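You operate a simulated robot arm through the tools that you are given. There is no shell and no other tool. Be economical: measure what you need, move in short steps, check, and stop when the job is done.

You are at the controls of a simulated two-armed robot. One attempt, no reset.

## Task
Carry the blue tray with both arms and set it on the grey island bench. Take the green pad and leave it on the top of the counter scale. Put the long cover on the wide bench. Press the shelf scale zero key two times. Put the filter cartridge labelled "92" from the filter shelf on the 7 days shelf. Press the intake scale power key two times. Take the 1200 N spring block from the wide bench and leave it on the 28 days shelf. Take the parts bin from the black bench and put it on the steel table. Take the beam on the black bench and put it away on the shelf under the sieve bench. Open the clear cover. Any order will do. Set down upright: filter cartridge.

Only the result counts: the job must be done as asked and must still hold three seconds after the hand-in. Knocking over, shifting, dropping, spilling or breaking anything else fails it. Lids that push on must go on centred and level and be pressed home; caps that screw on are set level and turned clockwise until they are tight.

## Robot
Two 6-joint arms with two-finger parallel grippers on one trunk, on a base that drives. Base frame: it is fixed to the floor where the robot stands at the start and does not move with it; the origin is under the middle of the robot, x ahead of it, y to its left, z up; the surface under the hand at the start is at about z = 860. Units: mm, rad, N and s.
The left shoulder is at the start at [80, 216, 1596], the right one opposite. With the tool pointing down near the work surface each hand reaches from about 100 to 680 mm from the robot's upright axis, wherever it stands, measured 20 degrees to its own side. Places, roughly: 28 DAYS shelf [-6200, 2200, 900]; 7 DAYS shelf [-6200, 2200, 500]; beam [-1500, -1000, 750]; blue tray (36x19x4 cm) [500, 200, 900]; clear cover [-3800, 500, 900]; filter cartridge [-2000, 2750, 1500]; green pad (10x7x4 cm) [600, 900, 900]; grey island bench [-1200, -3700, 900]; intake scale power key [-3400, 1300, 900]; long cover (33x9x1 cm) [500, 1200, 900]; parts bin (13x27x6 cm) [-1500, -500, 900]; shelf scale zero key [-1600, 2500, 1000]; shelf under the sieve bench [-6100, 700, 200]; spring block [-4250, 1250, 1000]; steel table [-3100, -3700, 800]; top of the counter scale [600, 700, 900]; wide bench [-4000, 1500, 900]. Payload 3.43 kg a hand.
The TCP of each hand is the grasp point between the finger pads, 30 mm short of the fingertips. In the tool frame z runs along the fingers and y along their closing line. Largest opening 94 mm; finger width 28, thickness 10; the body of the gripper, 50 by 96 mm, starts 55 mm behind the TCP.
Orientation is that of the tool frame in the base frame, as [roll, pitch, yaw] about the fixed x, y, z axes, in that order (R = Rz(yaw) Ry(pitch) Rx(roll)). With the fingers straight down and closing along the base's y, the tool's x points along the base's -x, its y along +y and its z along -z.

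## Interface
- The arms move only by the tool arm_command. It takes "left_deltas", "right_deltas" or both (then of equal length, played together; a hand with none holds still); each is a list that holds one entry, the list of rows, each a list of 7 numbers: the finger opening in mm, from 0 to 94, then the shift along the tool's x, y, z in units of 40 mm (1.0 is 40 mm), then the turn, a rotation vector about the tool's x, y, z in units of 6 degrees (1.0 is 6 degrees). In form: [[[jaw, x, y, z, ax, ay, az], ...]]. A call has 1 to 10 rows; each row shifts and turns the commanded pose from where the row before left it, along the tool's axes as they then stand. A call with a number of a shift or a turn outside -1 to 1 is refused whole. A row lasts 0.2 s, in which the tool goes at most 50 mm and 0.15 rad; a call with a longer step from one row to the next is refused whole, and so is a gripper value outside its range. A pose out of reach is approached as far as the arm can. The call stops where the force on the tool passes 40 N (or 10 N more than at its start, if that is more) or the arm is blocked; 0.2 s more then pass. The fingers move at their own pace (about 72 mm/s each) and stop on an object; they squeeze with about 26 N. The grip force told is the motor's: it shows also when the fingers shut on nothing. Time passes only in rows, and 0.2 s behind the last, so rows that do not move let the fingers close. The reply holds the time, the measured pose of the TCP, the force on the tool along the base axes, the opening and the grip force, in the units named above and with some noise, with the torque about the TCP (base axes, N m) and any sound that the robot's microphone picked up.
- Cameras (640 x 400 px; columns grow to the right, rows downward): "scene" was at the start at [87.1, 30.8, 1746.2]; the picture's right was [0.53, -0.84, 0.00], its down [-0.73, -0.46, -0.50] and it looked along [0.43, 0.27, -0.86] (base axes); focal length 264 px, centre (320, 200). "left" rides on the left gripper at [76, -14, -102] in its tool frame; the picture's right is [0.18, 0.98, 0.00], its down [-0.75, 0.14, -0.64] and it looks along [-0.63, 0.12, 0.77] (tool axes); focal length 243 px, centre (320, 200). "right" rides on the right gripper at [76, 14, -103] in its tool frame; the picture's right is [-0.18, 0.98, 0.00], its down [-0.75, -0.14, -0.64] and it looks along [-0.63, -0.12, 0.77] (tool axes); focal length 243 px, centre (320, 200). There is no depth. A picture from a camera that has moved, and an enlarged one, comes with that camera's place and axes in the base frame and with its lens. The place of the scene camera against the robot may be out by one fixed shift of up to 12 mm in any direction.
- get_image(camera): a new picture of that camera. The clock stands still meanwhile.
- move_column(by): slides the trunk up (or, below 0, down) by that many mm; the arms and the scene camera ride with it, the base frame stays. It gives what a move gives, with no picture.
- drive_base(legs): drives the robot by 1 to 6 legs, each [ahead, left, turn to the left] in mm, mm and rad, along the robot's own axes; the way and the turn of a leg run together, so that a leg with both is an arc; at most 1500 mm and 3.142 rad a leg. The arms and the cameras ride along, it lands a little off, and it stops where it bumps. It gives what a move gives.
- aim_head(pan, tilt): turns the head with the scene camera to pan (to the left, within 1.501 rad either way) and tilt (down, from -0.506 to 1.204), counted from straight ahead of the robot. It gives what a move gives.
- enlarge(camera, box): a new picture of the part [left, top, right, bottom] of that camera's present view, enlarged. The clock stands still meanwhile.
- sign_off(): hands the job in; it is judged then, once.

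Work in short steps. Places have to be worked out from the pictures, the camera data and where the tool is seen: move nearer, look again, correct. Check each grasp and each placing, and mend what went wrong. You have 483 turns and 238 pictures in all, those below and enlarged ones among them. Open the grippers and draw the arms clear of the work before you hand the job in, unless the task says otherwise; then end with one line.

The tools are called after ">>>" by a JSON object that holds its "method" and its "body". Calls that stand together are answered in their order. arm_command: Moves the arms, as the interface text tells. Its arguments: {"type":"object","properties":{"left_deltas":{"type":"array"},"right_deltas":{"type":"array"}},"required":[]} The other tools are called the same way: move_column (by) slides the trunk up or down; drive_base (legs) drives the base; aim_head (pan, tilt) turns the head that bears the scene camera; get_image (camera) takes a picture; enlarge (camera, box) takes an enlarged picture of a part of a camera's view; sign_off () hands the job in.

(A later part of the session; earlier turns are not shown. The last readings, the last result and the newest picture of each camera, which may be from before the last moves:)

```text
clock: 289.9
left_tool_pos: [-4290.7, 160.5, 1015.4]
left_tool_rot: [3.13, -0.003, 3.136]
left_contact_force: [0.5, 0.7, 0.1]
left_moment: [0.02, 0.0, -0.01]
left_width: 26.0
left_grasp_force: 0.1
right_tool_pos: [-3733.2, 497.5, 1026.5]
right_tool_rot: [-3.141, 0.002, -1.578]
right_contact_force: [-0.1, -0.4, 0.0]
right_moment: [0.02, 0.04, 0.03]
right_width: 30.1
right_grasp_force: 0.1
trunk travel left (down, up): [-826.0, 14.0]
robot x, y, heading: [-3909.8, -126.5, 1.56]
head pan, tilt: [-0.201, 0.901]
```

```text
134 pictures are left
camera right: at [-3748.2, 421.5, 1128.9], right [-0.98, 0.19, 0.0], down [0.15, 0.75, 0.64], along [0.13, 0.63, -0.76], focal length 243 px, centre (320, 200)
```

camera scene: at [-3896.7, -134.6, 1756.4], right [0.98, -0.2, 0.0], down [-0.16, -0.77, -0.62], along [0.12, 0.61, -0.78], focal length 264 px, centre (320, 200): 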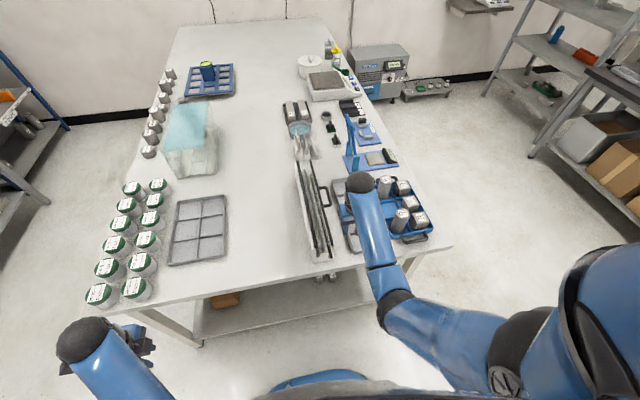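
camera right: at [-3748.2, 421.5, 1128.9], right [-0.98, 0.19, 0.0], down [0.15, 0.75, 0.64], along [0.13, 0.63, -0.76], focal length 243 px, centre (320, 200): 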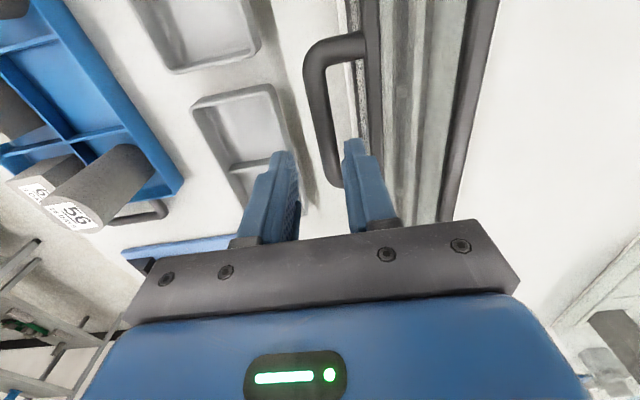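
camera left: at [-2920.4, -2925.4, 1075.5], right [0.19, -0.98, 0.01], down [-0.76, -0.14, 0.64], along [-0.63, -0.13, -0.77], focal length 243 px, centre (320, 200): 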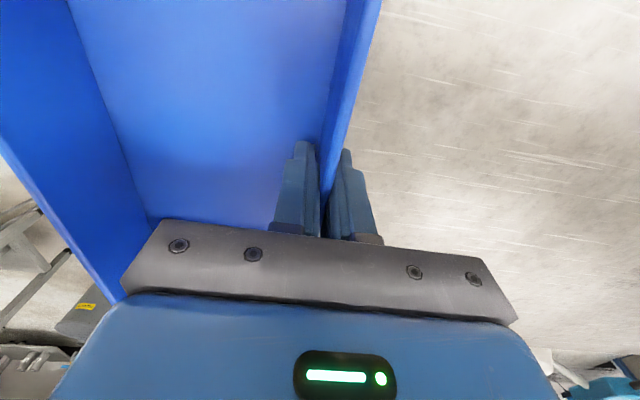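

Same geometry. Lower to TCP z≈966 so the bar is deep in the jaws, close, then test-pull +x by 12 mm.

>>> {"method": "arm_command", "body": {"right_deltas": [[[30, 0, 0.08, 0.5, 0, 0, 0], [30, 0, 0, 0.5, 0, 0, 0], [30, 0, 0, 0.5, 0, 0, 0], [0, 0, 0, 0, 0, 0, 0], [0, 0, 0, 0, 0, 0, 0]]]}}

>>> {"method": "arm_command", "body": {"right_deltas": [[[0, 0, -0.1, 0, 0, 0, 0], [0, 0, -0.1, 0, 0, 0, 0], [0, 0, -0.1, 0, 0, 0, 0]]]}}

```text
clock: 291.1
left_tool_pos: [-4291.4, 162.4, 1013.8]
left_tool_rot: [3.135, -0.001, 3.138]
left_contact_force: [0.0, -0.7, -0.3]
left_moment: [-0.04, -0.02, -0.02]
left_width: 26.1
left_grasp_force: 0.0
right_tool_pos: [-3735.5, 498.9, 965.6]
right_tool_rot: [-3.137, 0.001, -1.579]
right_contact_force: [0.5, -2.3, 2.1]
right_moment: [-0.75, -0.03, 1.02]
right_width: 18.3
right_grasp_force: 44.7
trunk travel left (down, up): [-826.0, 14.0]
robot x, y, heading: [-3910.9, -127.5, 1.562]
head pan, tilt: [-0.201, 0.901]
```

```text
clock: 291.9
left_tool_pos: [-4292.3, 165.4, 1012.6]
left_tool_rot: [3.134, -0.001, 3.137]
left_contact_force: [0.7, 0.1, -0.2]
left_moment: [-0.03, -0.02, -0.01]
left_width: 25.9
left_grasp_force: 0.0
right_tool_pos: [-3727.0, 500.1, 961.6]
right_tool_rot: [-3.14, -0.008, -1.577]
right_contact_force: [-10.9, -2.4, -20.7]
right_moment: [0.63, -0.05, 0.98]
right_width: 18.7
right_grasp_force: 45.5
trunk travel left (down, up): [-826.0, 14.0]
robot x, y, heading: [-3913.7, -130.3, 1.565]
head pan, tilt: [-0.201, 0.901]
```

The pull in +x moved 8 mm while the handle pulled downward: the hinge is the low front strip (x≈−3767, z≈883) and the cover swings outward. I follow that arc in small steps, rotating the wrist along.

>>> {"method": "arm_command", "body": {"right_deltas": [[[0, 0, -0.11, 0.13, -0.6, 0, 0], [0, 0, -0.11, 0.13, -0.6, 0, 0], [0, 0, -0.11, 0.13, -0.6, 0, 0]]]}}

>>> {"method": "get_image", "body": {"camera": "right"}}

```text
clock: 292.7
left_tool_pos: [-4289.6, 162.4, 1014.2]
left_tool_rot: [3.133, -0.003, 3.135]
left_contact_force: [-0.9, 0.0, 0.0]
left_moment: [-0.05, -0.01, -0.01]
left_width: 26.1
left_grasp_force: 0.1
right_tool_pos: [-3709.3, 500.1, 950.3]
right_tool_rot: [2.955, 0.003, -1.581]
right_contact_force: [4.2, -2.3, 4.5]
right_moment: [-0.96, 0.02, 1.17]
right_width: 18.4
right_grasp_force: 45.3
trunk travel left (down, up): [-826.0, 14.0]
robot x, y, heading: [-3914.9, -128.5, 1.564]
head pan, tilt: [-0.201, 0.901]
```

```text
133 pictures are left
camera right: at [-3705.0, 423.3, 1053.9], right [-0.96, 0.19, 0.18], down [0.27, 0.75, 0.61], along [-0.02, 0.63, -0.77], focal length 243 px, centre (320, 200)
```

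right: 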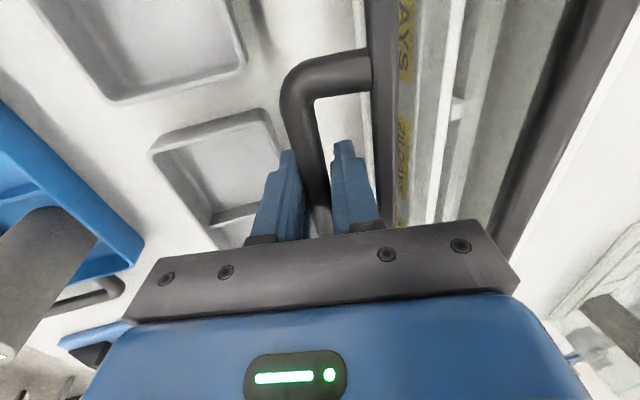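

The cover follows with small forces. Continue the arc to ~60°.

>>> {"method": "arm_command", "body": {"right_deltas": [[[0, 0, -0.16, 0.095, -0.8, 0, 0], [0, 0, -0.16, 0.095, -0.8, 0, 0], [0, 0, -0.16, 0.095, -0.8, 0, 0], [0, 0, -0.16, 0.095, -0.8, 0, 0]]]}}

>>> {"method": "get_image", "body": {"camera": "right"}}

>>> {"method": "enlarge", "body": {"camera": "scene", "box": [270, 120, 400, 280]}}

```text
clock: 293.7
left_tool_pos: [-4289.0, 162.8, 1015.5]
left_tool_rot: [3.133, -0.005, 3.136]
left_contact_force: [0.0, -0.3, 0.1]
left_moment: [-0.01, -0.03, 0.0]
left_width: 26.3
left_grasp_force: 0.0
right_tool_pos: [-3689.8, 500.1, 926.6]
right_tool_rot: [2.617, 0.004, -1.582]
right_contact_force: [12.2, -2.0, 6.8]
right_moment: [0.07, -0.01, 0.98]
right_width: 18.4
right_grasp_force: 45.8
trunk travel left (down, up): [-826.0, 14.0]
robot x, y, heading: [-3909.6, -129.7, 1.565]
head pan, tilt: [-0.201, 0.901]
```

```text
132 pictures are left
camera right: at [-3651.4, 423.1, 1023.4], right [-0.85, 0.19, 0.49], down [0.45, 0.75, 0.49], along [-0.27, 0.64, -0.72], focal length 243 px, centre (320, 200)
```

right: 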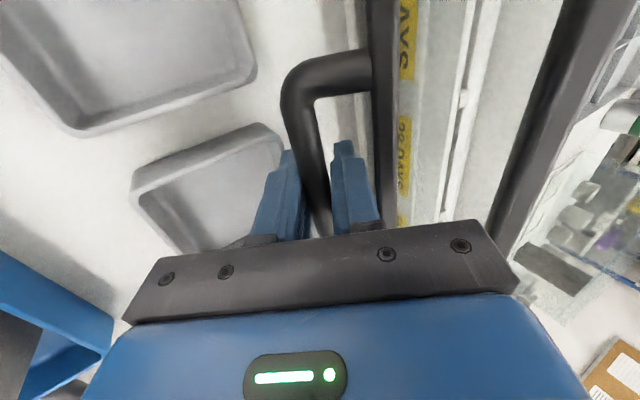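

```text
2.50 times, centred on (335, 200) of scene
camera zoom: at [-3891.7, -30.7, 1756.4], right [0.98, -0.21, 0.0], down [-0.16, -0.77, -0.62], along [0.13, 0.61, -0.78], focal length 660 px, centre (282, 200)
```

zoom: 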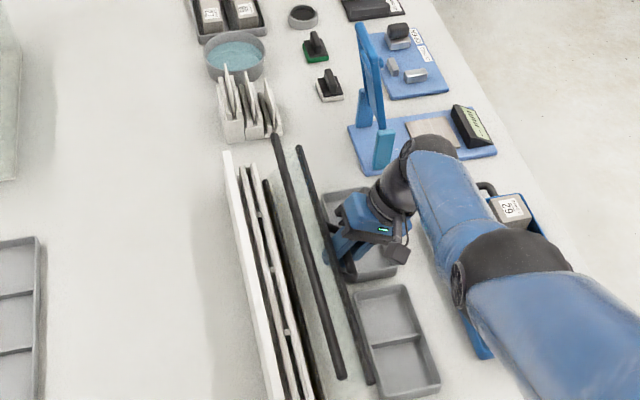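

The cover swings open nicely. Radial force says my radius is slightly small; continue to ~70° with r≈91.

>>> {"method": "arm_command", "body": {"right_deltas": [[[0, 0, -0.175, 0.07, -0.83, 0, 0], [0, 0, -0.175, 0.07, -0.83, 0, 0]]]}}

>>> {"method": "arm_command", "body": {"right_deltas": [[[0, 0, -0.16, 0.09, -0.8, 0, 0], [0, 0, -0.16, 0.09, -0.8, 0, 0]]]}}

>>> {"method": "enlarge", "body": {"camera": "scene", "box": [270, 120, 400, 280]}}

>>> {"method": "get_image", "body": {"camera": "right"}}

```text
clock: 294.3
left_tool_pos: [-4291.9, 169.8, 1012.0]
left_tool_rot: [3.141, -0.003, 3.137]
left_contact_force: [0.3, 0.1, 0.5]
left_moment: [0.02, 0.02, 0.05]
left_width: 25.9
left_grasp_force: 0.0
right_tool_pos: [-3688.4, 488.4, 922.3]
right_tool_rot: [2.448, 0.002, -1.58]
right_contact_force: [-8.3, 35.1, -1.5]
right_moment: [0.62, 0.21, 1.15]
right_width: 18.3
right_grasp_force: 45.0
right hand out of reach, approached as far as the arm can: row 1, 2
trunk travel left (down, up): [-826.0, 14.0]
robot x, y, heading: [-3910.5, -124.6, 1.567]
head pan, tilt: [-0.201, 0.901]
```

```text
clock: 294.9
left_tool_pos: [-4291.9, 165.4, 1013.5]
left_tool_rot: [3.136, -0.003, 3.137]
left_contact_force: [0.0, 0.8, 0.0]
left_moment: [-0.01, 0.03, -0.02]
left_width: 26.1
left_grasp_force: 0.1
right_tool_pos: [-3685.1, 468.6, 927.8]
right_tool_rot: [2.326, 0.014, -1.587]
right_contact_force: [-7.5, 14.0, -9.3]
right_moment: [-0.08, -0.31, 0.54]
right_width: 18.6
right_grasp_force: 44.7
right hand out of reach, approached as far as the arm can: row 1, 2
trunk travel left (down, up): [-826.0, 14.0]
robot x, y, heading: [-3910.6, -125.9, 1.566]
head pan, tilt: [-0.201, 0.901]
stopped in row 2 (right hand): the force on the tool passed its limit at 55 N (the readings are from after the stop); the commanded pose is now the measured one
```

```text
2.50 times, centred on (335, 200) of scene
camera zoom: at [-3895.3, -25.3, 1756.0], right [0.98, -0.2, 0.0], down [-0.16, -0.77, -0.62], along [0.13, 0.61, -0.79], focal length 660 px, centre (282, 200)
```

zoom: 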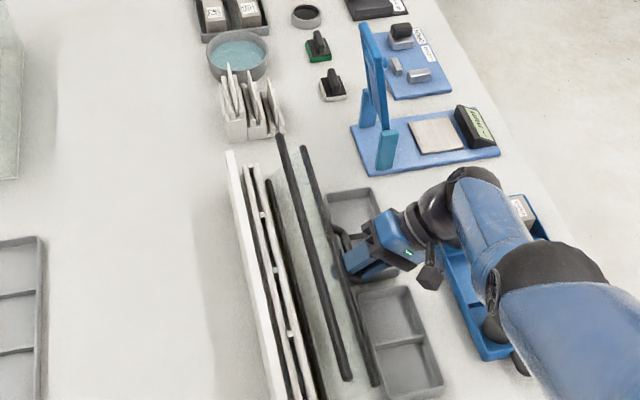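

```text
129 pictures are left
camera right: at [-3622.6, 390.9, 1008.0], right [-0.67, 0.18, 0.72], down [0.58, 0.74, 0.35], along [-0.47, 0.65, -0.6], focal length 243 px, centre (320, 200)
```

right: 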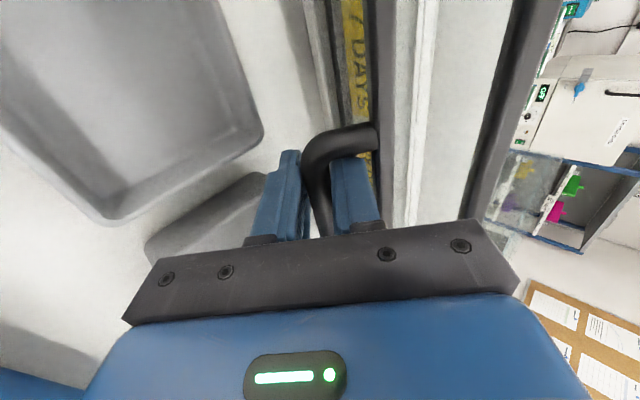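

The arm ran out of reach and slid along the handle. Rotate the wrist back ~20° and bring the hand back to the handle's middle.

>>> {"method": "arm_command", "body": {"right_deltas": [[[0, -0.1, 0, 0, 0.9, 0, 0], [0, -0.2, 0, 0, 0.9, 0, 0], [0, -0.2, 0, 0, 0.9, 0, 0], [0, -0.2, 0, 0, 0.5, 0, 0]]]}}

>>> {"method": "get_image", "body": {"camera": "right"}}

```text
clock: 295.9
left_tool_pos: [-4290.4, 159.8, 1016.1]
left_tool_rot: [3.131, -0.004, 3.135]
left_contact_force: [-0.2, -0.1, -0.5]
left_moment: [-0.04, 0.01, 0.01]
left_width: 26.0
left_grasp_force: 0.0
right_tool_pos: [-3680.1, 488.4, 932.3]
right_tool_rot: [2.663, 0.016, -1.589]
right_contact_force: [9.8, -28.4, 5.1]
right_moment: [0.65, 0.0, 1.08]
right_width: 14.2
right_grasp_force: 45.2
trunk travel left (down, up): [-826.0, 14.0]
robot x, y, heading: [-3909.1, -131.0, 1.563]
head pan, tilt: [-0.201, 0.901]
```

```text
128 pictures are left
camera right: at [-3647.3, 410.8, 1029.0], right [-0.87, 0.19, 0.46], down [0.44, 0.74, 0.52], along [-0.24, 0.65, -0.72], focal length 243 px, centre (320, 200)
```

right: 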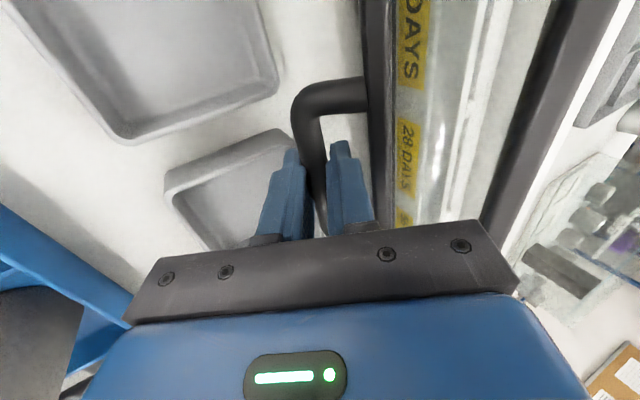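

Shift to the gap between the two grey trays (y≈469) and continue the arc without further rotation.

>>> {"method": "arm_command", "body": {"right_deltas": [[[16, 0.25, 0, 0, 0, 0, 0], [0, 0.22, 0, 0, 0, 0, 0], [0, 0, -0.143, 0.133, 0, 0, 0], [0, 0, -0.143, 0.133, 0, 0, 0], [0, 0, -0.143, 0.133, 0, 0, 0]]]}}

>>> {"method": "get_image", "body": {"camera": "right"}}

>>> {"method": "enlarge", "body": {"camera": "scene", "box": [270, 120, 400, 280]}}

```text
clock: 296.8
left_tool_pos: [-4291.0, 163.4, 1013.3]
left_tool_rot: [3.133, -0.001, 3.136]
left_contact_force: [-0.3, 0.0, 0.3]
left_moment: [-0.01, 0.01, 0.01]
left_width: 26.0
left_grasp_force: 0.0
right_tool_pos: [-3677.4, 483.1, 926.8]
right_tool_rot: [2.663, 0.033, -1.587]
right_contact_force: [12.7, 0.7, 4.8]
right_moment: [-0.12, -0.1, 1.65]
right_width: 13.8
right_grasp_force: 44.8
trunk travel left (down, up): [-826.0, 14.0]
robot x, y, heading: [-3907.6, -125.1, 1.563]
head pan, tilt: [-0.201, 0.901]
stopped in row 4 (right hand): the force on the tool passed its limit at 44 N (the readings are from after the stop); the commanded pose is now the measured one
```

```text
127 pictures are left
camera right: at [-3644.5, 402.3, 1021.9], right [-0.87, 0.18, 0.46], down [0.43, 0.73, 0.53], along [-0.24, 0.66, -0.71], focal length 243 px, centre (320, 200)
```

right: 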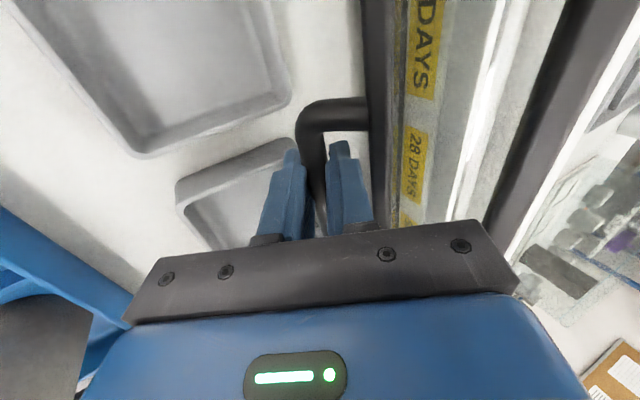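

```text
2.50 times, centred on (335, 200) of scene
camera zoom: at [-3895.3, -29.6, 1756.2], right [0.98, -0.21, 0.0], down [-0.16, -0.77, -0.62], along [0.13, 0.61, -0.78], focal length 660 px, centre (282, 200)
```

zoom: 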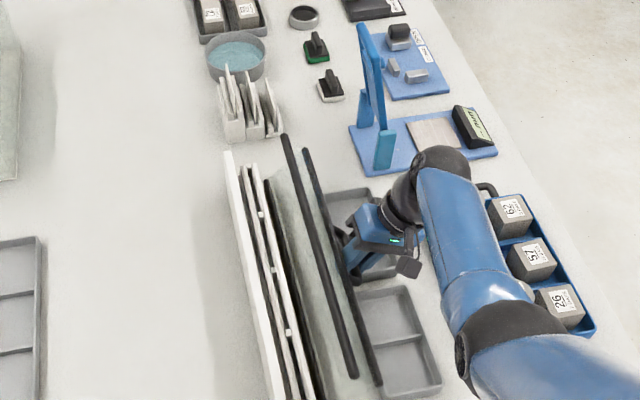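

Cover is open ~43°. I open the jaws slightly to see whether it stays or swings further by itself.

>>> {"method": "arm_command", "body": {"right_deltas": [[[26, 0, 0, 0, 0, 0, 0], [26, 0, 0, 0, 0, 0, 0], [26, 0, 0, 0, 0, 0, 0]]]}}

>>> {"method": "get_image", "body": {"camera": "right"}}

>>> {"method": "enlarge", "body": {"camera": "scene", "box": [270, 120, 400, 280]}}

```text
clock: 297.6
left_tool_pos: [-4291.2, 163.5, 1014.2]
left_tool_rot: [3.133, -0.002, 3.136]
left_contact_force: [-0.4, -0.1, -0.2]
left_moment: [0.0, 0.0, -0.02]
left_width: 26.0
left_grasp_force: 0.1
right_tool_pos: [-3680.3, 481.3, 926.4]
right_tool_rot: [2.66, 0.032, -1.588]
right_contact_force: [0.1, 2.8, 13.4]
right_moment: [0.01, -0.09, 0.01]
right_width: 21.8
right_grasp_force: 0.0
trunk travel left (down, up): [-826.0, 14.0]
robot x, y, heading: [-3911.5, -128.7, 1.563]
head pan, tilt: [-0.201, 0.901]
```

```text
125 pictures are left
camera right: at [-3646.9, 402.2, 1022.4], right [-0.87, 0.19, 0.46], down [0.44, 0.73, 0.53], along [-0.24, 0.66, -0.71], focal length 243 px, centre (320, 200)
```

right: 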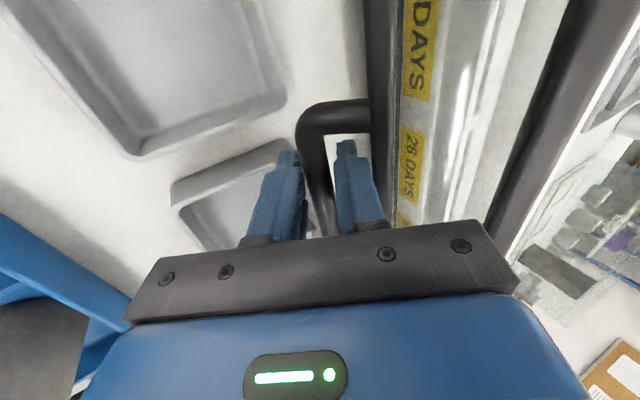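

```text
2.50 times, centred on (335, 200) of scene
camera zoom: at [-3895.8, -30.3, 1756.5], right [0.98, -0.2, 0.0], down [-0.16, -0.77, -0.62], along [0.13, 0.61, -0.78], focal length 660 px, centre (282, 200)
```

zoom: 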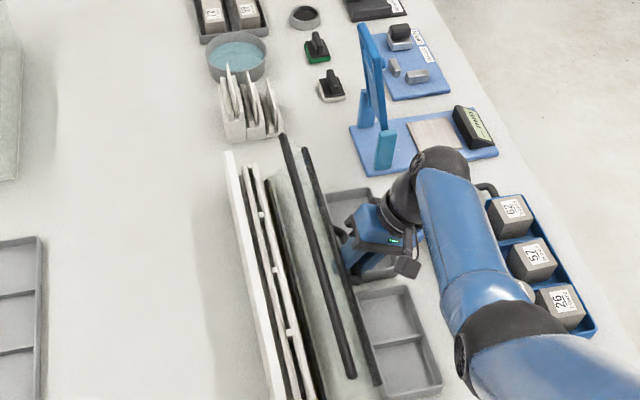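

The jaw opening was blocked at 22 mm (probably the outer finger near the grey tray rim). I withdraw along the tool axis with the jaws at 20 mm and see how the cover rests.

>>> {"method": "arm_command", "body": {"right_deltas": [[[19, 0, 0, -0.1, 0, 0, 0], [19, 0, 0, -0.3, 0, 0, 0], [19, 0, 0, -0.4, 0, 0, 0], [19, 0, 0, -0.4, 0, 0, 0]]]}}

>>> {"method": "get_image", "body": {"camera": "right"}}

>>> {"method": "enlarge", "body": {"camera": "scene", "box": [270, 120, 400, 280]}}

```text
clock: 298.6
left_tool_pos: [-4290.6, 163.1, 1013.6]
left_tool_rot: [3.133, -0.002, 3.135]
left_contact_force: [-0.3, -0.2, -0.5]
left_moment: [0.0, 0.04, 0.01]
left_width: 26.0
left_grasp_force: 0.1
right_tool_pos: [-3657.4, 479.9, 967.2]
right_tool_rot: [2.661, 0.027, -1.59]
right_contact_force: [-0.7, 0.2, 0.2]
right_moment: [0.0, -0.02, -0.02]
right_width: 19.2
right_grasp_force: 0.0
trunk travel left (down, up): [-826.0, 14.0]
robot x, y, heading: [-3910.3, -128.7, 1.568]
head pan, tilt: [-0.201, 0.901]
```

```text
123 pictures are left
camera right: at [-3624.0, 401.1, 1062.6], right [-0.87, 0.19, 0.46], down [0.44, 0.73, 0.52], along [-0.24, 0.66, -0.72], focal length 243 px, centre (320, 200)
```

right: 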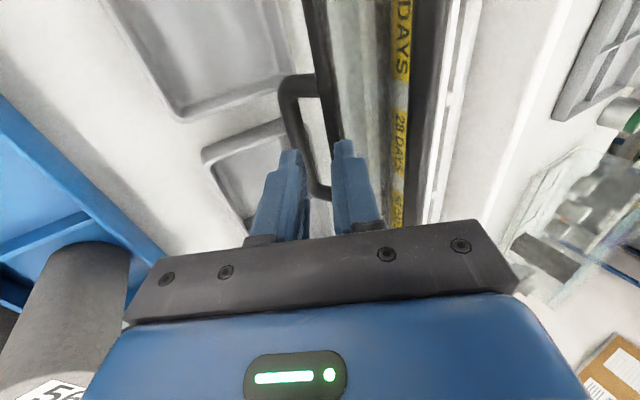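

```text
2.50 times, centred on (335, 200) of scene
camera zoom: at [-3894.6, -28.3, 1756.3], right [0.98, -0.2, 0.0], down [-0.16, -0.77, -0.62], along [0.13, 0.61, -0.78], focal length 660 px, centre (282, 200)
```

zoom: 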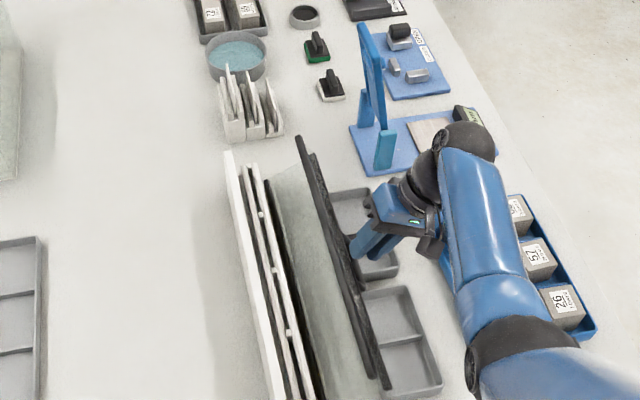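

The cover swung fully open by gravity and stays; trays look unmoved. Raise the right hand clear and restore it to vertical, then verify.

>>> {"method": "arm_command", "body": {"right_deltas": [[[19, 0, 0, -0.7, 0, 0, 0], [19, 0, 0, -0.7, 0, 0, 0], [19, 0, 0, 0, 0.9, 0, 0], [19, 0, 0, 0, 0.9, 0, 0], [19, 0, 0, 0, 0.9, 0, 0], [19, 0, 0, 0, 0.9, 0, 0], [19, 0, 0, 0, 0.9, 0, 0]]]}}

>>> {"method": "drive_base", "body": {"legs": [[-300, 0, 0]]}}

>>> {"method": "get_image", "body": {"camera": "scene"}}

>>> {"method": "enlarge", "body": {"camera": "scene", "box": [270, 60, 430, 220]}}

```text
clock: 300.2
left_tool_pos: [-4290.4, 163.6, 1013.2]
left_tool_rot: [3.133, -0.001, 3.136]
left_contact_force: [-0.5, -0.1, 0.1]
left_moment: [0.04, 0.01, 0.01]
left_width: 26.2
left_grasp_force: 0.0
right_tool_pos: [-3631.7, 478.6, 1017.5]
right_tool_rot: [3.133, 0.028, -1.588]
right_contact_force: [0.2, -0.4, 0.5]
right_moment: [0.02, 0.01, 0.0]
right_width: 18.8
right_grasp_force: 0.0
trunk travel left (down, up): [-826.0, 14.0]
robot x, y, heading: [-3909.4, -129.3, 1.566]
head pan, tilt: [-0.201, 0.901]
```

```text
clock: 302.2
left_tool_pos: [-4292.1, -131.6, 1013.0]
left_tool_rot: [3.134, -0.003, 3.133]
left_contact_force: [-0.2, 0.1, 0.3]
left_moment: [-0.03, 0.0, -0.05]
left_width: 26.0
left_grasp_force: 0.0
right_tool_pos: [-3630.6, 179.2, 1016.1]
right_tool_rot: [3.131, 0.026, -1.592]
right_contact_force: [0.3, 0.5, 0.7]
right_moment: [0.0, -0.02, 0.0]
right_width: 19.0
right_grasp_force: 0.0
trunk travel left (down, up): [-826.0, 14.0]
robot x, y, heading: [-3912.2, -427.2, 1.561]
head pan, tilt: [-0.201, 0.901]
```

```text
121 pictures are left
camera scene: at [-3896.8, -323.7, 1756.0], right [0.98, -0.21, 0.0], down [-0.16, -0.77, -0.62], along [0.13, 0.6, -0.79], focal length 264 px, centre (320, 200)
```

scene: 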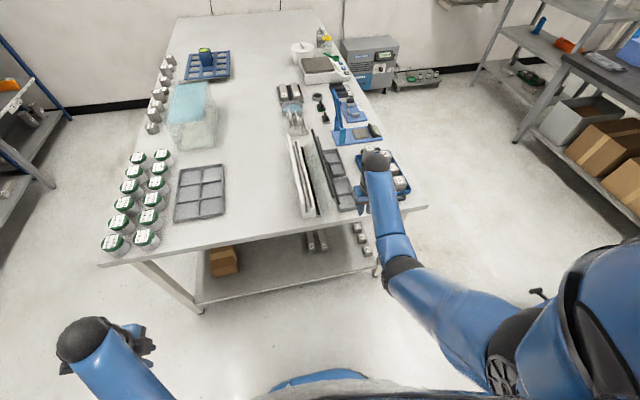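

```text
2.50 times, centred on (350, 140) of scene
camera zoom: at [-3896.8, -323.7, 1756.0], right [0.98, -0.21, 0.0], down [-0.16, -0.77, -0.62], along [0.13, 0.6, -0.79], focal length 660 px, centre (245, 350)
```

zoom: 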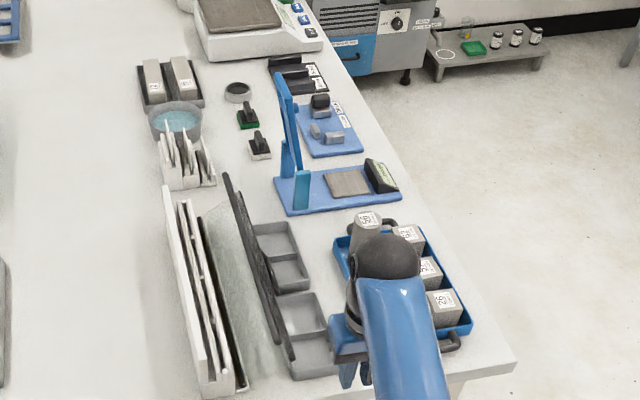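

The cover stays open. Now look right for the trolley and the path to the +x side of the bench.

>>> {"method": "aim_head", "body": {"pan": -1.3, "tilt": 0.6}}

>>> {"method": "get_image", "body": {"camera": "scene"}}

```text
clock: 303.6
left_tool_pos: [-4291.4, -133.6, 1013.9]
left_tool_rot: [3.133, -0.001, 3.133]
left_contact_force: [0.0, 0.0, -0.7]
left_moment: [0.01, 0.07, -0.01]
left_width: 26.2
left_grasp_force: 0.1
right_tool_pos: [-3630.8, 177.9, 1016.7]
right_tool_rot: [3.131, 0.027, -1.591]
right_contact_force: [0.2, 1.3, -0.3]
right_moment: [-0.01, 0.0, 0.0]
right_width: 18.9
right_grasp_force: 0.0
trunk travel left (down, up): [-826.0, 14.0]
robot x, y, heading: [-3913.2, -425.8, 1.559]
head pan, tilt: [-1.3, 0.6]
```

```text
119 pictures are left
camera scene: at [-3827.2, -378.0, 1781.1], right [0.26, -0.97, 0.0], down [-0.55, -0.15, -0.82], along [0.8, 0.21, -0.57], focal length 264 px, centre (320, 200)
```

scene: 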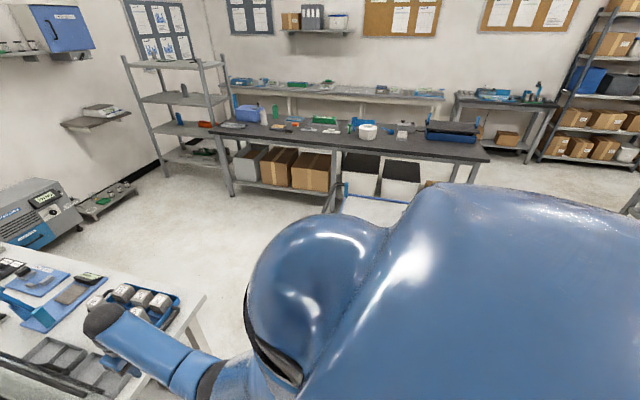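

Route: go round the trolley on its −y and +x sides. Strafe right, back, strafe right, then ahead up the aisle.

>>> {"method": "drive_base", "body": {"legs": [[0, -500, 0.01], [-720, 0, 0], [0, -1440, 0]]}}

>>> {"method": "aim_head", "body": {"pan": 0.2, "tilt": 0.5}}

>>> {"method": "get_image", "body": {"camera": "scene"}}

```text
clock: 313.5
left_tool_pos: [-3153.2, -793.1, 1014.2]
left_tool_rot: [3.133, -0.001, 3.0]
left_contact_force: [0.1, -0.8, -0.4]
left_moment: [-0.01, 0.02, 0.0]
left_width: 25.8
left_grasp_force: 0.1
right_tool_pos: [-2455.3, -572.3, 1016.8]
right_tool_rot: [3.128, 0.028, -1.724]
right_contact_force: [-1.1, 0.7, -0.8]
right_moment: [-0.05, 0.03, -0.01]
right_width: 19.0
right_grasp_force: 0.1
trunk travel left (down, up): [-826.0, 14.0]
robot x, y, heading: [-2815.8, -1130.1, 1.432]
head pan, tilt: [-1.3, 0.6]
stopped in leg 3: the robot was blocked; the commanded pose is now the measured one
```

```text
clock: 315.1
left_tool_pos: [-3152.9, -794.1, 1015.2]
left_tool_rot: [3.128, -0.002, 3.0]
left_contact_force: [0.3, 0.2, 0.5]
left_moment: [-0.02, -0.01, 0.01]
left_width: 26.1
left_grasp_force: 0.0
right_tool_pos: [-2457.0, -575.4, 1018.3]
right_tool_rot: [3.132, 0.03, -1.726]
right_contact_force: [0.1, -0.4, 0.6]
right_moment: [0.01, 0.0, 0.02]
right_width: 18.8
right_grasp_force: 0.1
trunk travel left (down, up): [-826.0, 14.0]
robot x, y, heading: [-2813.5, -1136.5, 1.432]
head pan, tilt: [0.201, 0.499]
```

```text
118 pictures are left
camera scene: at [-2816.5, -1018.4, 1790.2], right [1.0, 0.06, 0.0], down [0.03, -0.48, -0.88], along [-0.05, 0.88, -0.48], focal length 264 px, centre (320, 200)
```

scene: 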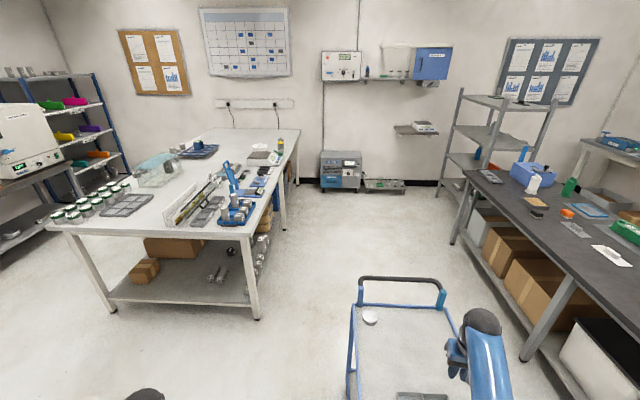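

I was blocked, apparently against the trolley. Back off 250 and look at it carefully.

>>> {"method": "drive_base", "body": {"legs": [[-300, 0, 0]]}}

>>> {"method": "aim_head", "body": {"pan": -0.3, "tilt": 0.7}}

>>> {"method": "get_image", "body": {"camera": "scene"}}

```text
clock: 317.1
left_tool_pos: [-3260.4, -1054.4, 1015.0]
left_tool_rot: [3.132, -0.004, 3.128]
left_contact_force: [-0.7, -0.1, -0.2]
left_moment: [0.01, 0.0, 0.01]
left_width: 25.8
left_grasp_force: 0.2
right_tool_pos: [-2598.2, -746.6, 1015.4]
right_tool_rot: [3.129, 0.028, -1.596]
right_contact_force: [-0.2, -0.6, -0.1]
right_moment: [-0.03, 0.02, -0.02]
right_width: 19.1
right_grasp_force: 0.1
trunk travel left (down, up): [-826.0, 14.0]
robot x, y, heading: [-2882.4, -1347.7, 1.554]
head pan, tilt: [0.201, 0.499]
stopped in leg 1: the robot was blocked; the commanded pose is now the measured one
```

```text
clock: 318.1
left_tool_pos: [-3261.0, -1055.0, 1015.0]
left_tool_rot: [3.13, -0.003, 3.128]
left_contact_force: [-0.4, -0.2, 0.7]
left_moment: [-0.02, 0.0, -0.02]
left_width: 25.9
left_grasp_force: 0.1
right_tool_pos: [-2598.8, -747.3, 1018.3]
right_tool_rot: [3.13, 0.032, -1.597]
right_contact_force: [-1.0, 0.4, 0.0]
right_moment: [0.02, -0.05, -0.04]
right_width: 19.3
right_grasp_force: 0.1
trunk travel left (down, up): [-826.0, 14.0]
robot x, y, heading: [-2888.8, -1352.8, 1.554]
head pan, tilt: [-0.3, 0.7]
```

```text
117 pictures are left
camera scene: at [-2858.3, -1241.7, 1772.5], right [0.95, -0.31, 0.0], down [-0.2, -0.61, -0.77], along [0.24, 0.73, -0.64], focal length 264 px, centre (320, 200)
```

scene: 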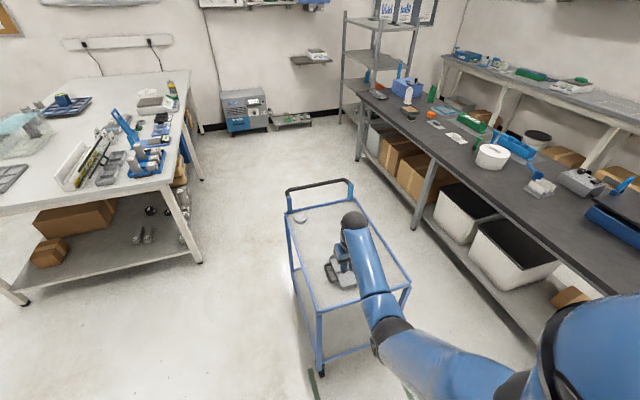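

Something blocked me behind as well. Look to the right-rear and left-rear floor.

>>> {"method": "aim_head", "body": {"pan": -1.5, "tilt": 0.7}}

>>> {"method": "get_image", "body": {"camera": "scene"}}

>>> {"method": "aim_head", "body": {"pan": 1.5, "tilt": 0.7}}

>>> {"method": "get_image", "body": {"camera": "scene"}}

```text
clock: 319.4
left_tool_pos: [-3260.1, -1056.1, 1015.0]
left_tool_rot: [3.128, -0.004, 3.128]
left_contact_force: [-0.1, -0.3, -0.6]
left_moment: [0.02, 0.04, 0.0]
left_width: 25.9
left_grasp_force: 0.2
right_tool_pos: [-2598.8, -747.9, 1018.0]
right_tool_rot: [3.129, 0.029, -1.596]
right_contact_force: [0.4, -0.7, -0.1]
right_moment: [0.01, -0.04, -0.01]
right_width: 19.3
right_grasp_force: 0.1
trunk travel left (down, up): [-826.0, 14.0]
robot x, y, heading: [-2883.5, -1348.9, 1.557]
head pan, tilt: [-1.499, 0.7]
```

```text
116 pictures are left
camera scene: at [-2798.2, -1318.2, 1772.5], right [0.06, -1.0, 0.0], down [-0.64, -0.04, -0.76], along [0.76, 0.04, -0.64], focal length 264 px, centre (320, 200)
```

scene: 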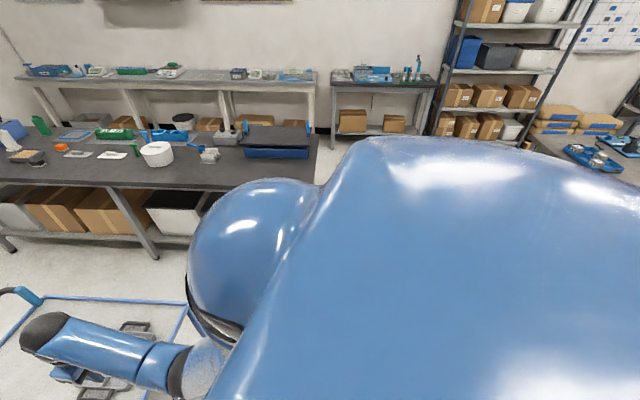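

```text
clock: 322.1
left_tool_pos: [-3261.0, -1055.3, 1015.7]
left_tool_rot: [3.129, -0.003, 3.127]
left_contact_force: [0.2, -0.2, 0.2]
left_moment: [-0.02, -0.01, 0.01]
left_width: 25.7
left_grasp_force: 0.1
right_tool_pos: [-2598.0, -747.6, 1017.3]
right_tool_rot: [3.13, 0.029, -1.595]
right_contact_force: [0.5, -0.5, 0.3]
right_moment: [-0.01, 0.03, 0.0]
right_width: 19.3
right_grasp_force: 0.0
trunk travel left (down, up): [-826.0, 14.0]
robot x, y, heading: [-2884.6, -1344.5, 1.555]
head pan, tilt: [1.499, 0.7]
```

```text
115 pictures are left
camera scene: at [-2967.6, -1315.4, 1772.5], right [0.09, 1.0, 0.0], down [0.64, -0.06, -0.76], along [-0.76, 0.07, -0.64], focal length 264 px, centre (320, 200)
```

scene: 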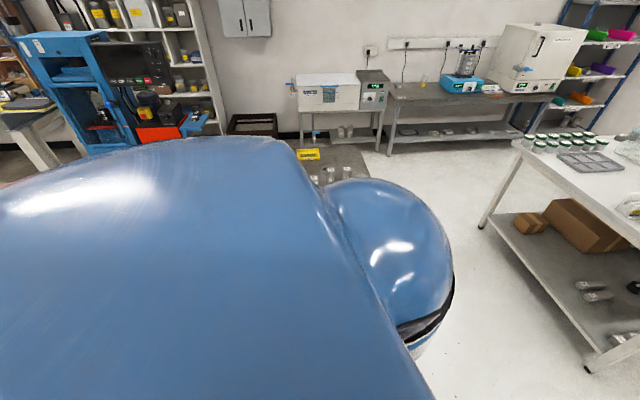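

The blocker is likely the low black bar on the floor behind me (y≈−1420). I'll instead pass diagonally between the bench corner (−3295, 215) and trolley corner (−2690, −9). First tuck the left hand inward, move away from the bar to (−3160, −350).

>>> {"method": "arm_command", "body": {"left_deltas": [[[26, -0.8, 0, 0, 0, 0, 0], [26, -0.8, 0, 0, 0, 0, 0], [26, -0.8, 0, 0, 0, 0, 0], [26, -0.8, 0, 0, 0, 0, 0]]], "right_deltas": [[[19, 0.6, 0.3, 0, 0, 0, 0], [19, 0.6, 0.3, 0, 0, 0, 0], [19, 0.6, 0.3, 0, 0, 0, 0], [19, 0.6, 0.3, 0, 0, 0, 0]]]}}

>>> {"method": "drive_base", "body": {"legs": [[60, 0, 0], [0, 290, 0], [920, 0, 0]]}}

>>> {"method": "aim_head", "body": {"pan": -0.5, "tilt": 0.9}}

>>> {"method": "get_image", "body": {"camera": "scene"}}

```text
clock: 323.1
left_tool_pos: [-3132.5, -1057.3, 1014.4]
left_tool_rot: [3.128, -0.004, 3.127]
left_contact_force: [-0.6, 0.3, 1.0]
left_moment: [0.05, 0.03, 0.01]
left_width: 26.1
left_grasp_force: 0.1
right_tool_pos: [-2648.3, -842.8, 1016.3]
right_tool_rot: [3.129, 0.031, -1.597]
right_contact_force: [1.0, -1.1, 0.3]
right_moment: [-0.01, -0.02, -0.01]
right_width: 19.0
right_grasp_force: 0.1
trunk travel left (down, up): [-826.0, 14.0]
robot x, y, heading: [-2882.5, -1346.0, 1.551]
head pan, tilt: [1.499, 0.7]
```

```text
clock: 330.1
left_tool_pos: [-3413.3, -67.8, 1015.1]
left_tool_rot: [3.13, -0.003, 3.13]
left_contact_force: [0.7, 0.1, -0.1]
left_moment: [0.03, 0.0, -0.01]
left_width: 25.9
left_grasp_force: 0.0
right_tool_pos: [-2928.9, 149.3, 1015.3]
right_tool_rot: [3.13, 0.032, -1.593]
right_contact_force: [-1.0, 0.6, 0.6]
right_moment: [-0.03, -0.01, -0.02]
right_width: 19.0
right_grasp_force: 0.1
trunk travel left (down, up): [-826.0, 14.0]
robot x, y, heading: [-3163.0, -358.3, 1.561]
head pan, tilt: [1.499, 0.7]
```

```text
clock: 332.0
left_tool_pos: [-3412.5, -67.1, 1014.7]
left_tool_rot: [3.13, -0.003, 3.132]
left_contact_force: [0.1, 0.6, 0.1]
left_moment: [-0.01, 0.01, 0.01]
left_width: 26.3
left_grasp_force: 0.0
right_tool_pos: [-2929.3, 150.8, 1015.4]
right_tool_rot: [3.131, 0.028, -1.594]
right_contact_force: [0.4, -0.2, 0.3]
right_moment: [0.04, 0.01, -0.01]
right_width: 18.9
right_grasp_force: 0.1
trunk travel left (down, up): [-826.0, 14.0]
robot x, y, heading: [-3164.3, -354.7, 1.559]
head pan, tilt: [-0.499, 0.901]
```

```text
114 pictures are left
camera scene: at [-3126.0, -265.6, 1756.3], right [0.87, -0.49, 0.0], down [-0.38, -0.68, -0.62], along [0.3, 0.54, -0.78], focal length 264 px, centre (320, 200)
```

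scene: 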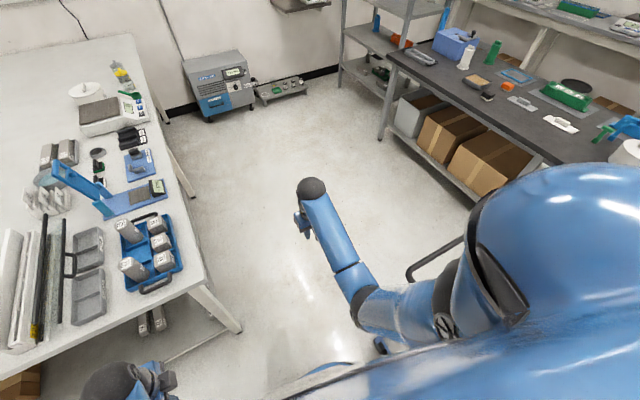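

Bench leg at about (−3381, 311), trolley edge at x≈−2690: enough room. Turn 0.3 right and drive through.

>>> {"method": "drive_base", "body": {"legs": [[0, 0, -0.3], [500, 0, 0], [450, 0, 0]]}}

>>> {"method": "aim_head", "body": {"pan": 0.8, "tilt": 0.7}}

>>> {"method": "get_image", "body": {"camera": "scene"}}

```text
clock: 338.2
left_tool_pos: [-3019.4, 892.1, 1015.2]
left_tool_rot: [3.127, -0.003, 2.819]
left_contact_force: [0.2, 0.8, -0.5]
left_moment: [0.01, 0.03, 0.01]
left_width: 25.9
left_grasp_force: 0.0
right_tool_pos: [-2493.2, 951.4, 1016.9]
right_tool_rot: [3.13, 0.033, -1.907]
right_contact_force: [0.4, -0.3, -0.1]
right_moment: [0.0, -0.01, 0.0]
right_width: 18.8
right_grasp_force: 0.0
trunk travel left (down, up): [-826.0, 14.0]
robot x, y, heading: [-2871.7, 541.9, 1.248]
head pan, tilt: [-0.499, 0.901]
```

```text
clock: 339.7
left_tool_pos: [-3017.6, 894.2, 1013.6]
left_tool_rot: [3.129, -0.003, 2.819]
left_contact_force: [-0.3, 1.1, -0.9]
left_moment: [0.0, 0.02, 0.01]
left_width: 25.9
left_grasp_force: 0.0
right_tool_pos: [-2492.0, 953.2, 1015.0]
right_tool_rot: [3.129, 0.03, -1.907]
right_contact_force: [-0.3, 0.2, 0.0]
right_moment: [-0.03, -0.01, -0.02]
right_width: 18.8
right_grasp_force: 0.0
trunk travel left (down, up): [-826.0, 14.0]
robot x, y, heading: [-2871.3, 541.6, 1.244]
head pan, tilt: [0.799, 0.7]
```

```text
113 pictures are left
camera scene: at [-2899.7, 641.0, 1772.5], right [0.89, 0.46, 0.0], down [0.29, -0.57, -0.76], along [-0.35, 0.68, -0.64], focal length 264 px, centre (320, 200)
```

scene: 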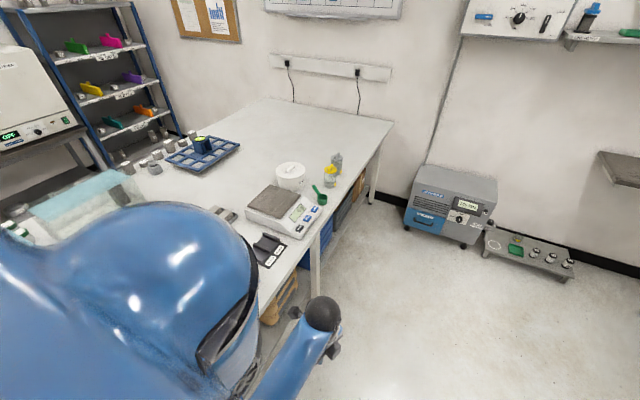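

>>> {"method": "enlarge", "body": {"camera": "scene", "box": [235, 175, 345, 250]}}

```text
5.33 times, centred on (290, 212) of scene
camera zoom: at [-2899.7, 641.0, 1772.5], right [0.89, 0.46, 0.0], down [0.29, -0.57, -0.76], along [-0.35, 0.68, -0.64], focal length 1409 px, centre (480, 133)
```

zoom: 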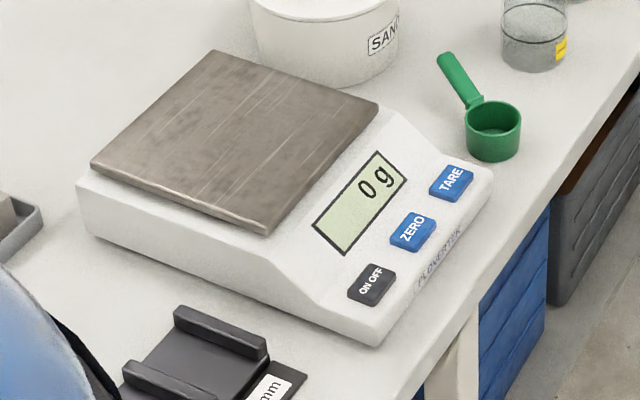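

The black ON/OFF key is the power key, near (−3370, 1351). Drive to (−2700, 1150) and turn to face −x.

>>> {"method": "drive_base", "body": {"legs": [[630, 30, 0], [0, 0, 1.897]]}}

>>> {"method": "aim_head", "body": {"pan": -0.3, "tilt": 0.7}}

>>> {"method": "get_image", "body": {"camera": "scene"}}

```text
clock: 347.8
left_tool_pos: [-2987.1, 900.8, 1015.2]
left_tool_rot: [3.131, -0.004, -1.584]
left_contact_force: [-0.1, 0.0, 0.4]
left_moment: [0.0, 0.02, -0.01]
left_width: 25.9
left_grasp_force: 0.0
right_tool_pos: [-3202.8, 1383.9, 1017.1]
right_tool_rot: [3.13, 0.029, -0.025]
right_contact_force: [0.8, 0.4, -0.5]
right_moment: [0.01, 0.02, 0.01]
right_width: 19.0
right_grasp_force: 0.0
trunk travel left (down, up): [-826.0, 14.0]
robot x, y, heading: [-2698.2, 1146.7, 3.126]
head pan, tilt: [0.799, 0.7]
```

```text
clock: 349.1
left_tool_pos: [-2986.7, 900.6, 1014.0]
left_tool_rot: [3.129, -0.004, -1.584]
left_contact_force: [-0.1, -0.1, -0.8]
left_moment: [0.05, 0.01, 0.01]
left_width: 25.9
left_grasp_force: 0.0
right_tool_pos: [-3202.5, 1383.2, 1016.0]
right_tool_rot: [3.131, 0.031, -0.025]
right_contact_force: [-0.4, -0.2, -0.3]
right_moment: [0.0, 0.0, -0.02]
right_width: 19.0
right_grasp_force: 0.0
trunk travel left (down, up): [-826.0, 14.0]
robot x, y, heading: [-2696.0, 1149.2, 3.132]
head pan, tilt: [-0.3, 0.7]
```

```text
111 pictures are left
camera scene: at [-2806.6, 1169.3, 1772.5], right [0.31, 0.95, 0.0], down [0.61, -0.2, -0.76], along [-0.73, 0.24, -0.64], focal length 264 px, centre (320, 200)
```

scene: 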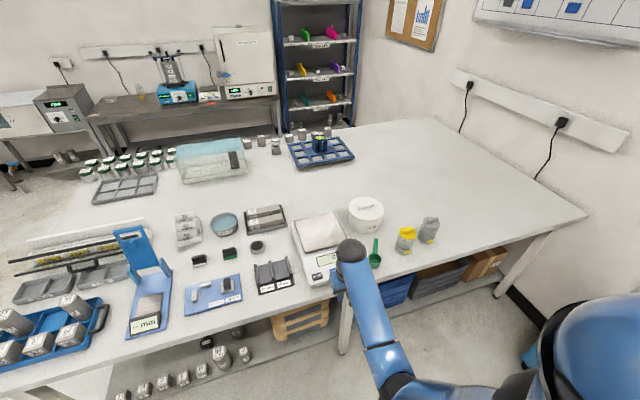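

>>> {"method": "get_image", "body": {"camera": "right"}}

```text
110 pictures are left
camera right: at [-3123.3, 1368.8, 1117.1], right [-0.21, -0.98, 0.02], down [-0.73, 0.17, 0.66], along [-0.65, 0.13, -0.75], focal length 243 px, centre (320, 200)
```

right: 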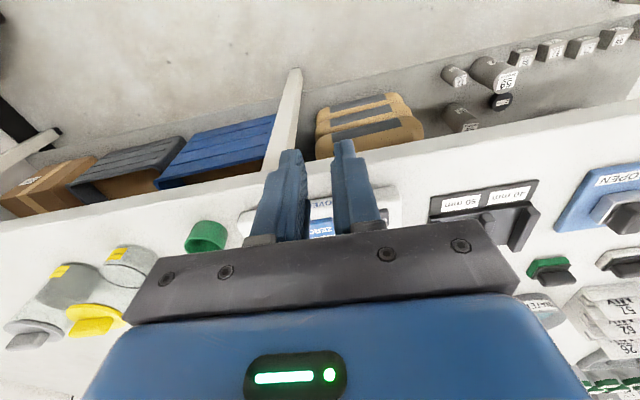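

>>> {"method": "drive_base", "body": {"legs": [[60, 0, 0.01]]}}

>>> {"method": "enlarge", "body": {"camera": "right", "box": [200, 80, 480, 260]}}

```text
clock: 350.1
left_tool_pos: [-3034.8, 896.7, 1017.0]
left_tool_rot: [3.12, -0.004, -1.577]
left_contact_force: [0.0, 0.1, -0.4]
left_moment: [0.01, 0.08, 0.0]
left_width: 26.1
left_grasp_force: 0.1
right_tool_pos: [-3254.2, 1378.4, 1021.0]
right_tool_rot: [3.13, 0.039, -0.019]
right_contact_force: [0.6, -0.1, -0.3]
right_moment: [0.04, 0.06, -0.01]
right_width: 18.9
right_grasp_force: 0.0
trunk travel left (down, up): [-826.0, 14.0]
robot x, y, heading: [-2757.8, 1148.8, 3.136]
head pan, tilt: [-0.3, 0.7]
```

```text
2.22 times, centred on (340, 170) of right
camera zoom: at [-3174.8, 1365.4, 1121.3], right [-0.2, -0.98, 0.02], down [-0.73, 0.16, 0.67], along [-0.66, 0.12, -0.74], focal length 539 px, centre (276, 267)
```

zoom: 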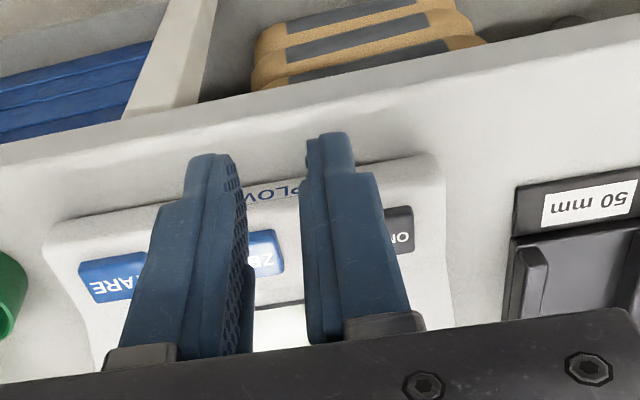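

Estimate ON/OFF key at about (−3340, 1334, ~928). Close the fingers, shift aside a little for a clear view and re-measure.

>>> {"method": "arm_command", "body": {"right_deltas": [[[0, 0, -0.7, 0, 0, 0.3, 0], [0, 0, -0.3, 0, 0, 0, 0]]]}}

>>> {"method": "enlarge", "body": {"camera": "right", "box": [240, 100, 480, 250]}}

```text
clock: 350.7
left_tool_pos: [-3041.4, 898.3, 1014.2]
left_tool_rot: [3.129, -0.003, -1.577]
left_contact_force: [1.0, 0.5, 0.3]
left_moment: [-0.03, 0.06, 0.02]
left_width: 25.9
left_grasp_force: 0.0
right_tool_pos: [-3260.4, 1418.7, 1018.3]
right_tool_rot: [3.129, 0.001, -0.015]
right_contact_force: [1.1, 0.1, 0.3]
right_moment: [0.0, 0.01, 0.0]
right_width: 0.0
right_grasp_force: 25.6
trunk travel left (down, up): [-826.0, 14.0]
robot x, y, heading: [-2754.6, 1145.3, 3.136]
head pan, tilt: [-0.3, 0.7]
```

```text
2.67 times, centred on (360, 175) of right
camera zoom: at [-3183.6, 1405.0, 1121.5], right [-0.2, -0.98, 0.01], down [-0.75, 0.16, 0.64], along [-0.63, 0.12, -0.77], focal length 647 px, centre (213, 267)
```

zoom: 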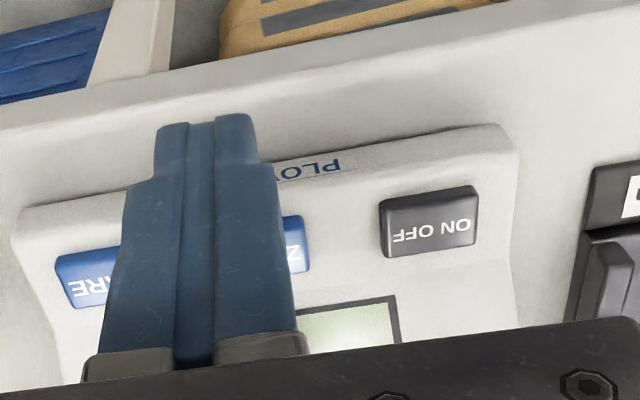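

Key centre ≈ (−3357, 1347, ~905). Move above it and descend to tips ≈ 918, then press in small steps.

>>> {"method": "arm_command", "body": {"right_deltas": [[[0, -0.8, 0.6, 0, 0, 0, 0], [0, -0.8, 0.6, 0, 0, 0, 0], [0, -0.82, 0.58, 0, 0, 0, 0], [0, 0, 0, 0.8, 0, 0, 0], [0, 0, 0, 0.7, 0, 0, 0]]]}}

>>> {"method": "enlarge", "body": {"camera": "right", "box": [200, 100, 480, 280]}}

>>> {"method": "enlarge", "body": {"camera": "scene", "box": [260, 200, 400, 300]}}

```text
clock: 351.9
left_tool_pos: [-3045.4, 899.3, 1014.3]
left_tool_rot: [3.131, -0.003, -1.577]
left_contact_force: [-0.3, 0.1, 0.4]
left_moment: [-0.04, -0.03, -0.02]
left_width: 26.0
left_grasp_force: 0.1
right_tool_pos: [-3364.0, 1349.7, 955.2]
right_tool_rot: [3.129, -0.002, -0.017]
right_contact_force: [-0.1, -0.5, 0.7]
right_moment: [0.02, 0.02, -0.02]
right_width: 0.2
right_grasp_force: 26.2
trunk travel left (down, up): [-826.0, 14.0]
robot x, y, heading: [-2755.8, 1147.3, 3.136]
head pan, tilt: [-0.3, 0.7]
```

```text
2.22 times, centred on (340, 190) of right
camera zoom: at [-3287.1, 1335.4, 1059.0], right [-0.2, -0.98, 0.01], down [-0.75, 0.16, 0.64], along [-0.63, 0.12, -0.77], focal length 539 px, centre (276, 222)
```

zoom: 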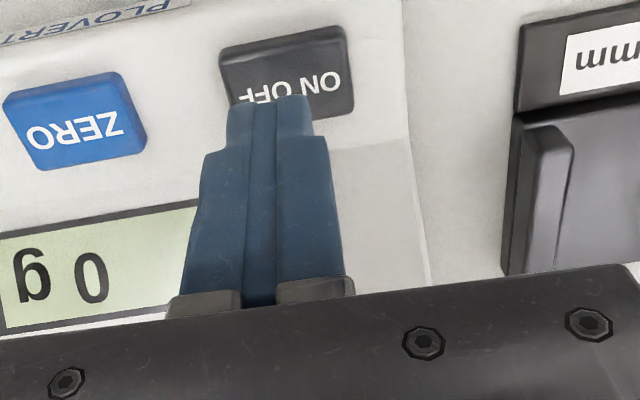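

```text
4.00 times, centred on (330, 250) of scene
camera zoom: at [-2867.8, 1169.7, 1772.4], right [0.3, 0.95, 0.0], down [0.61, -0.19, -0.76], along [-0.73, 0.23, -0.64], focal length 1057 px, centre (280, 0)
```

zoom: 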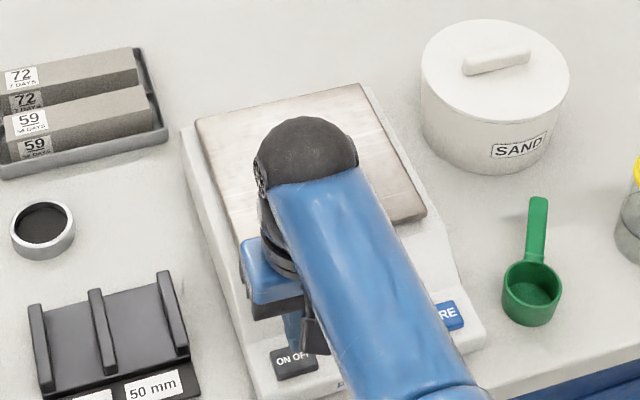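

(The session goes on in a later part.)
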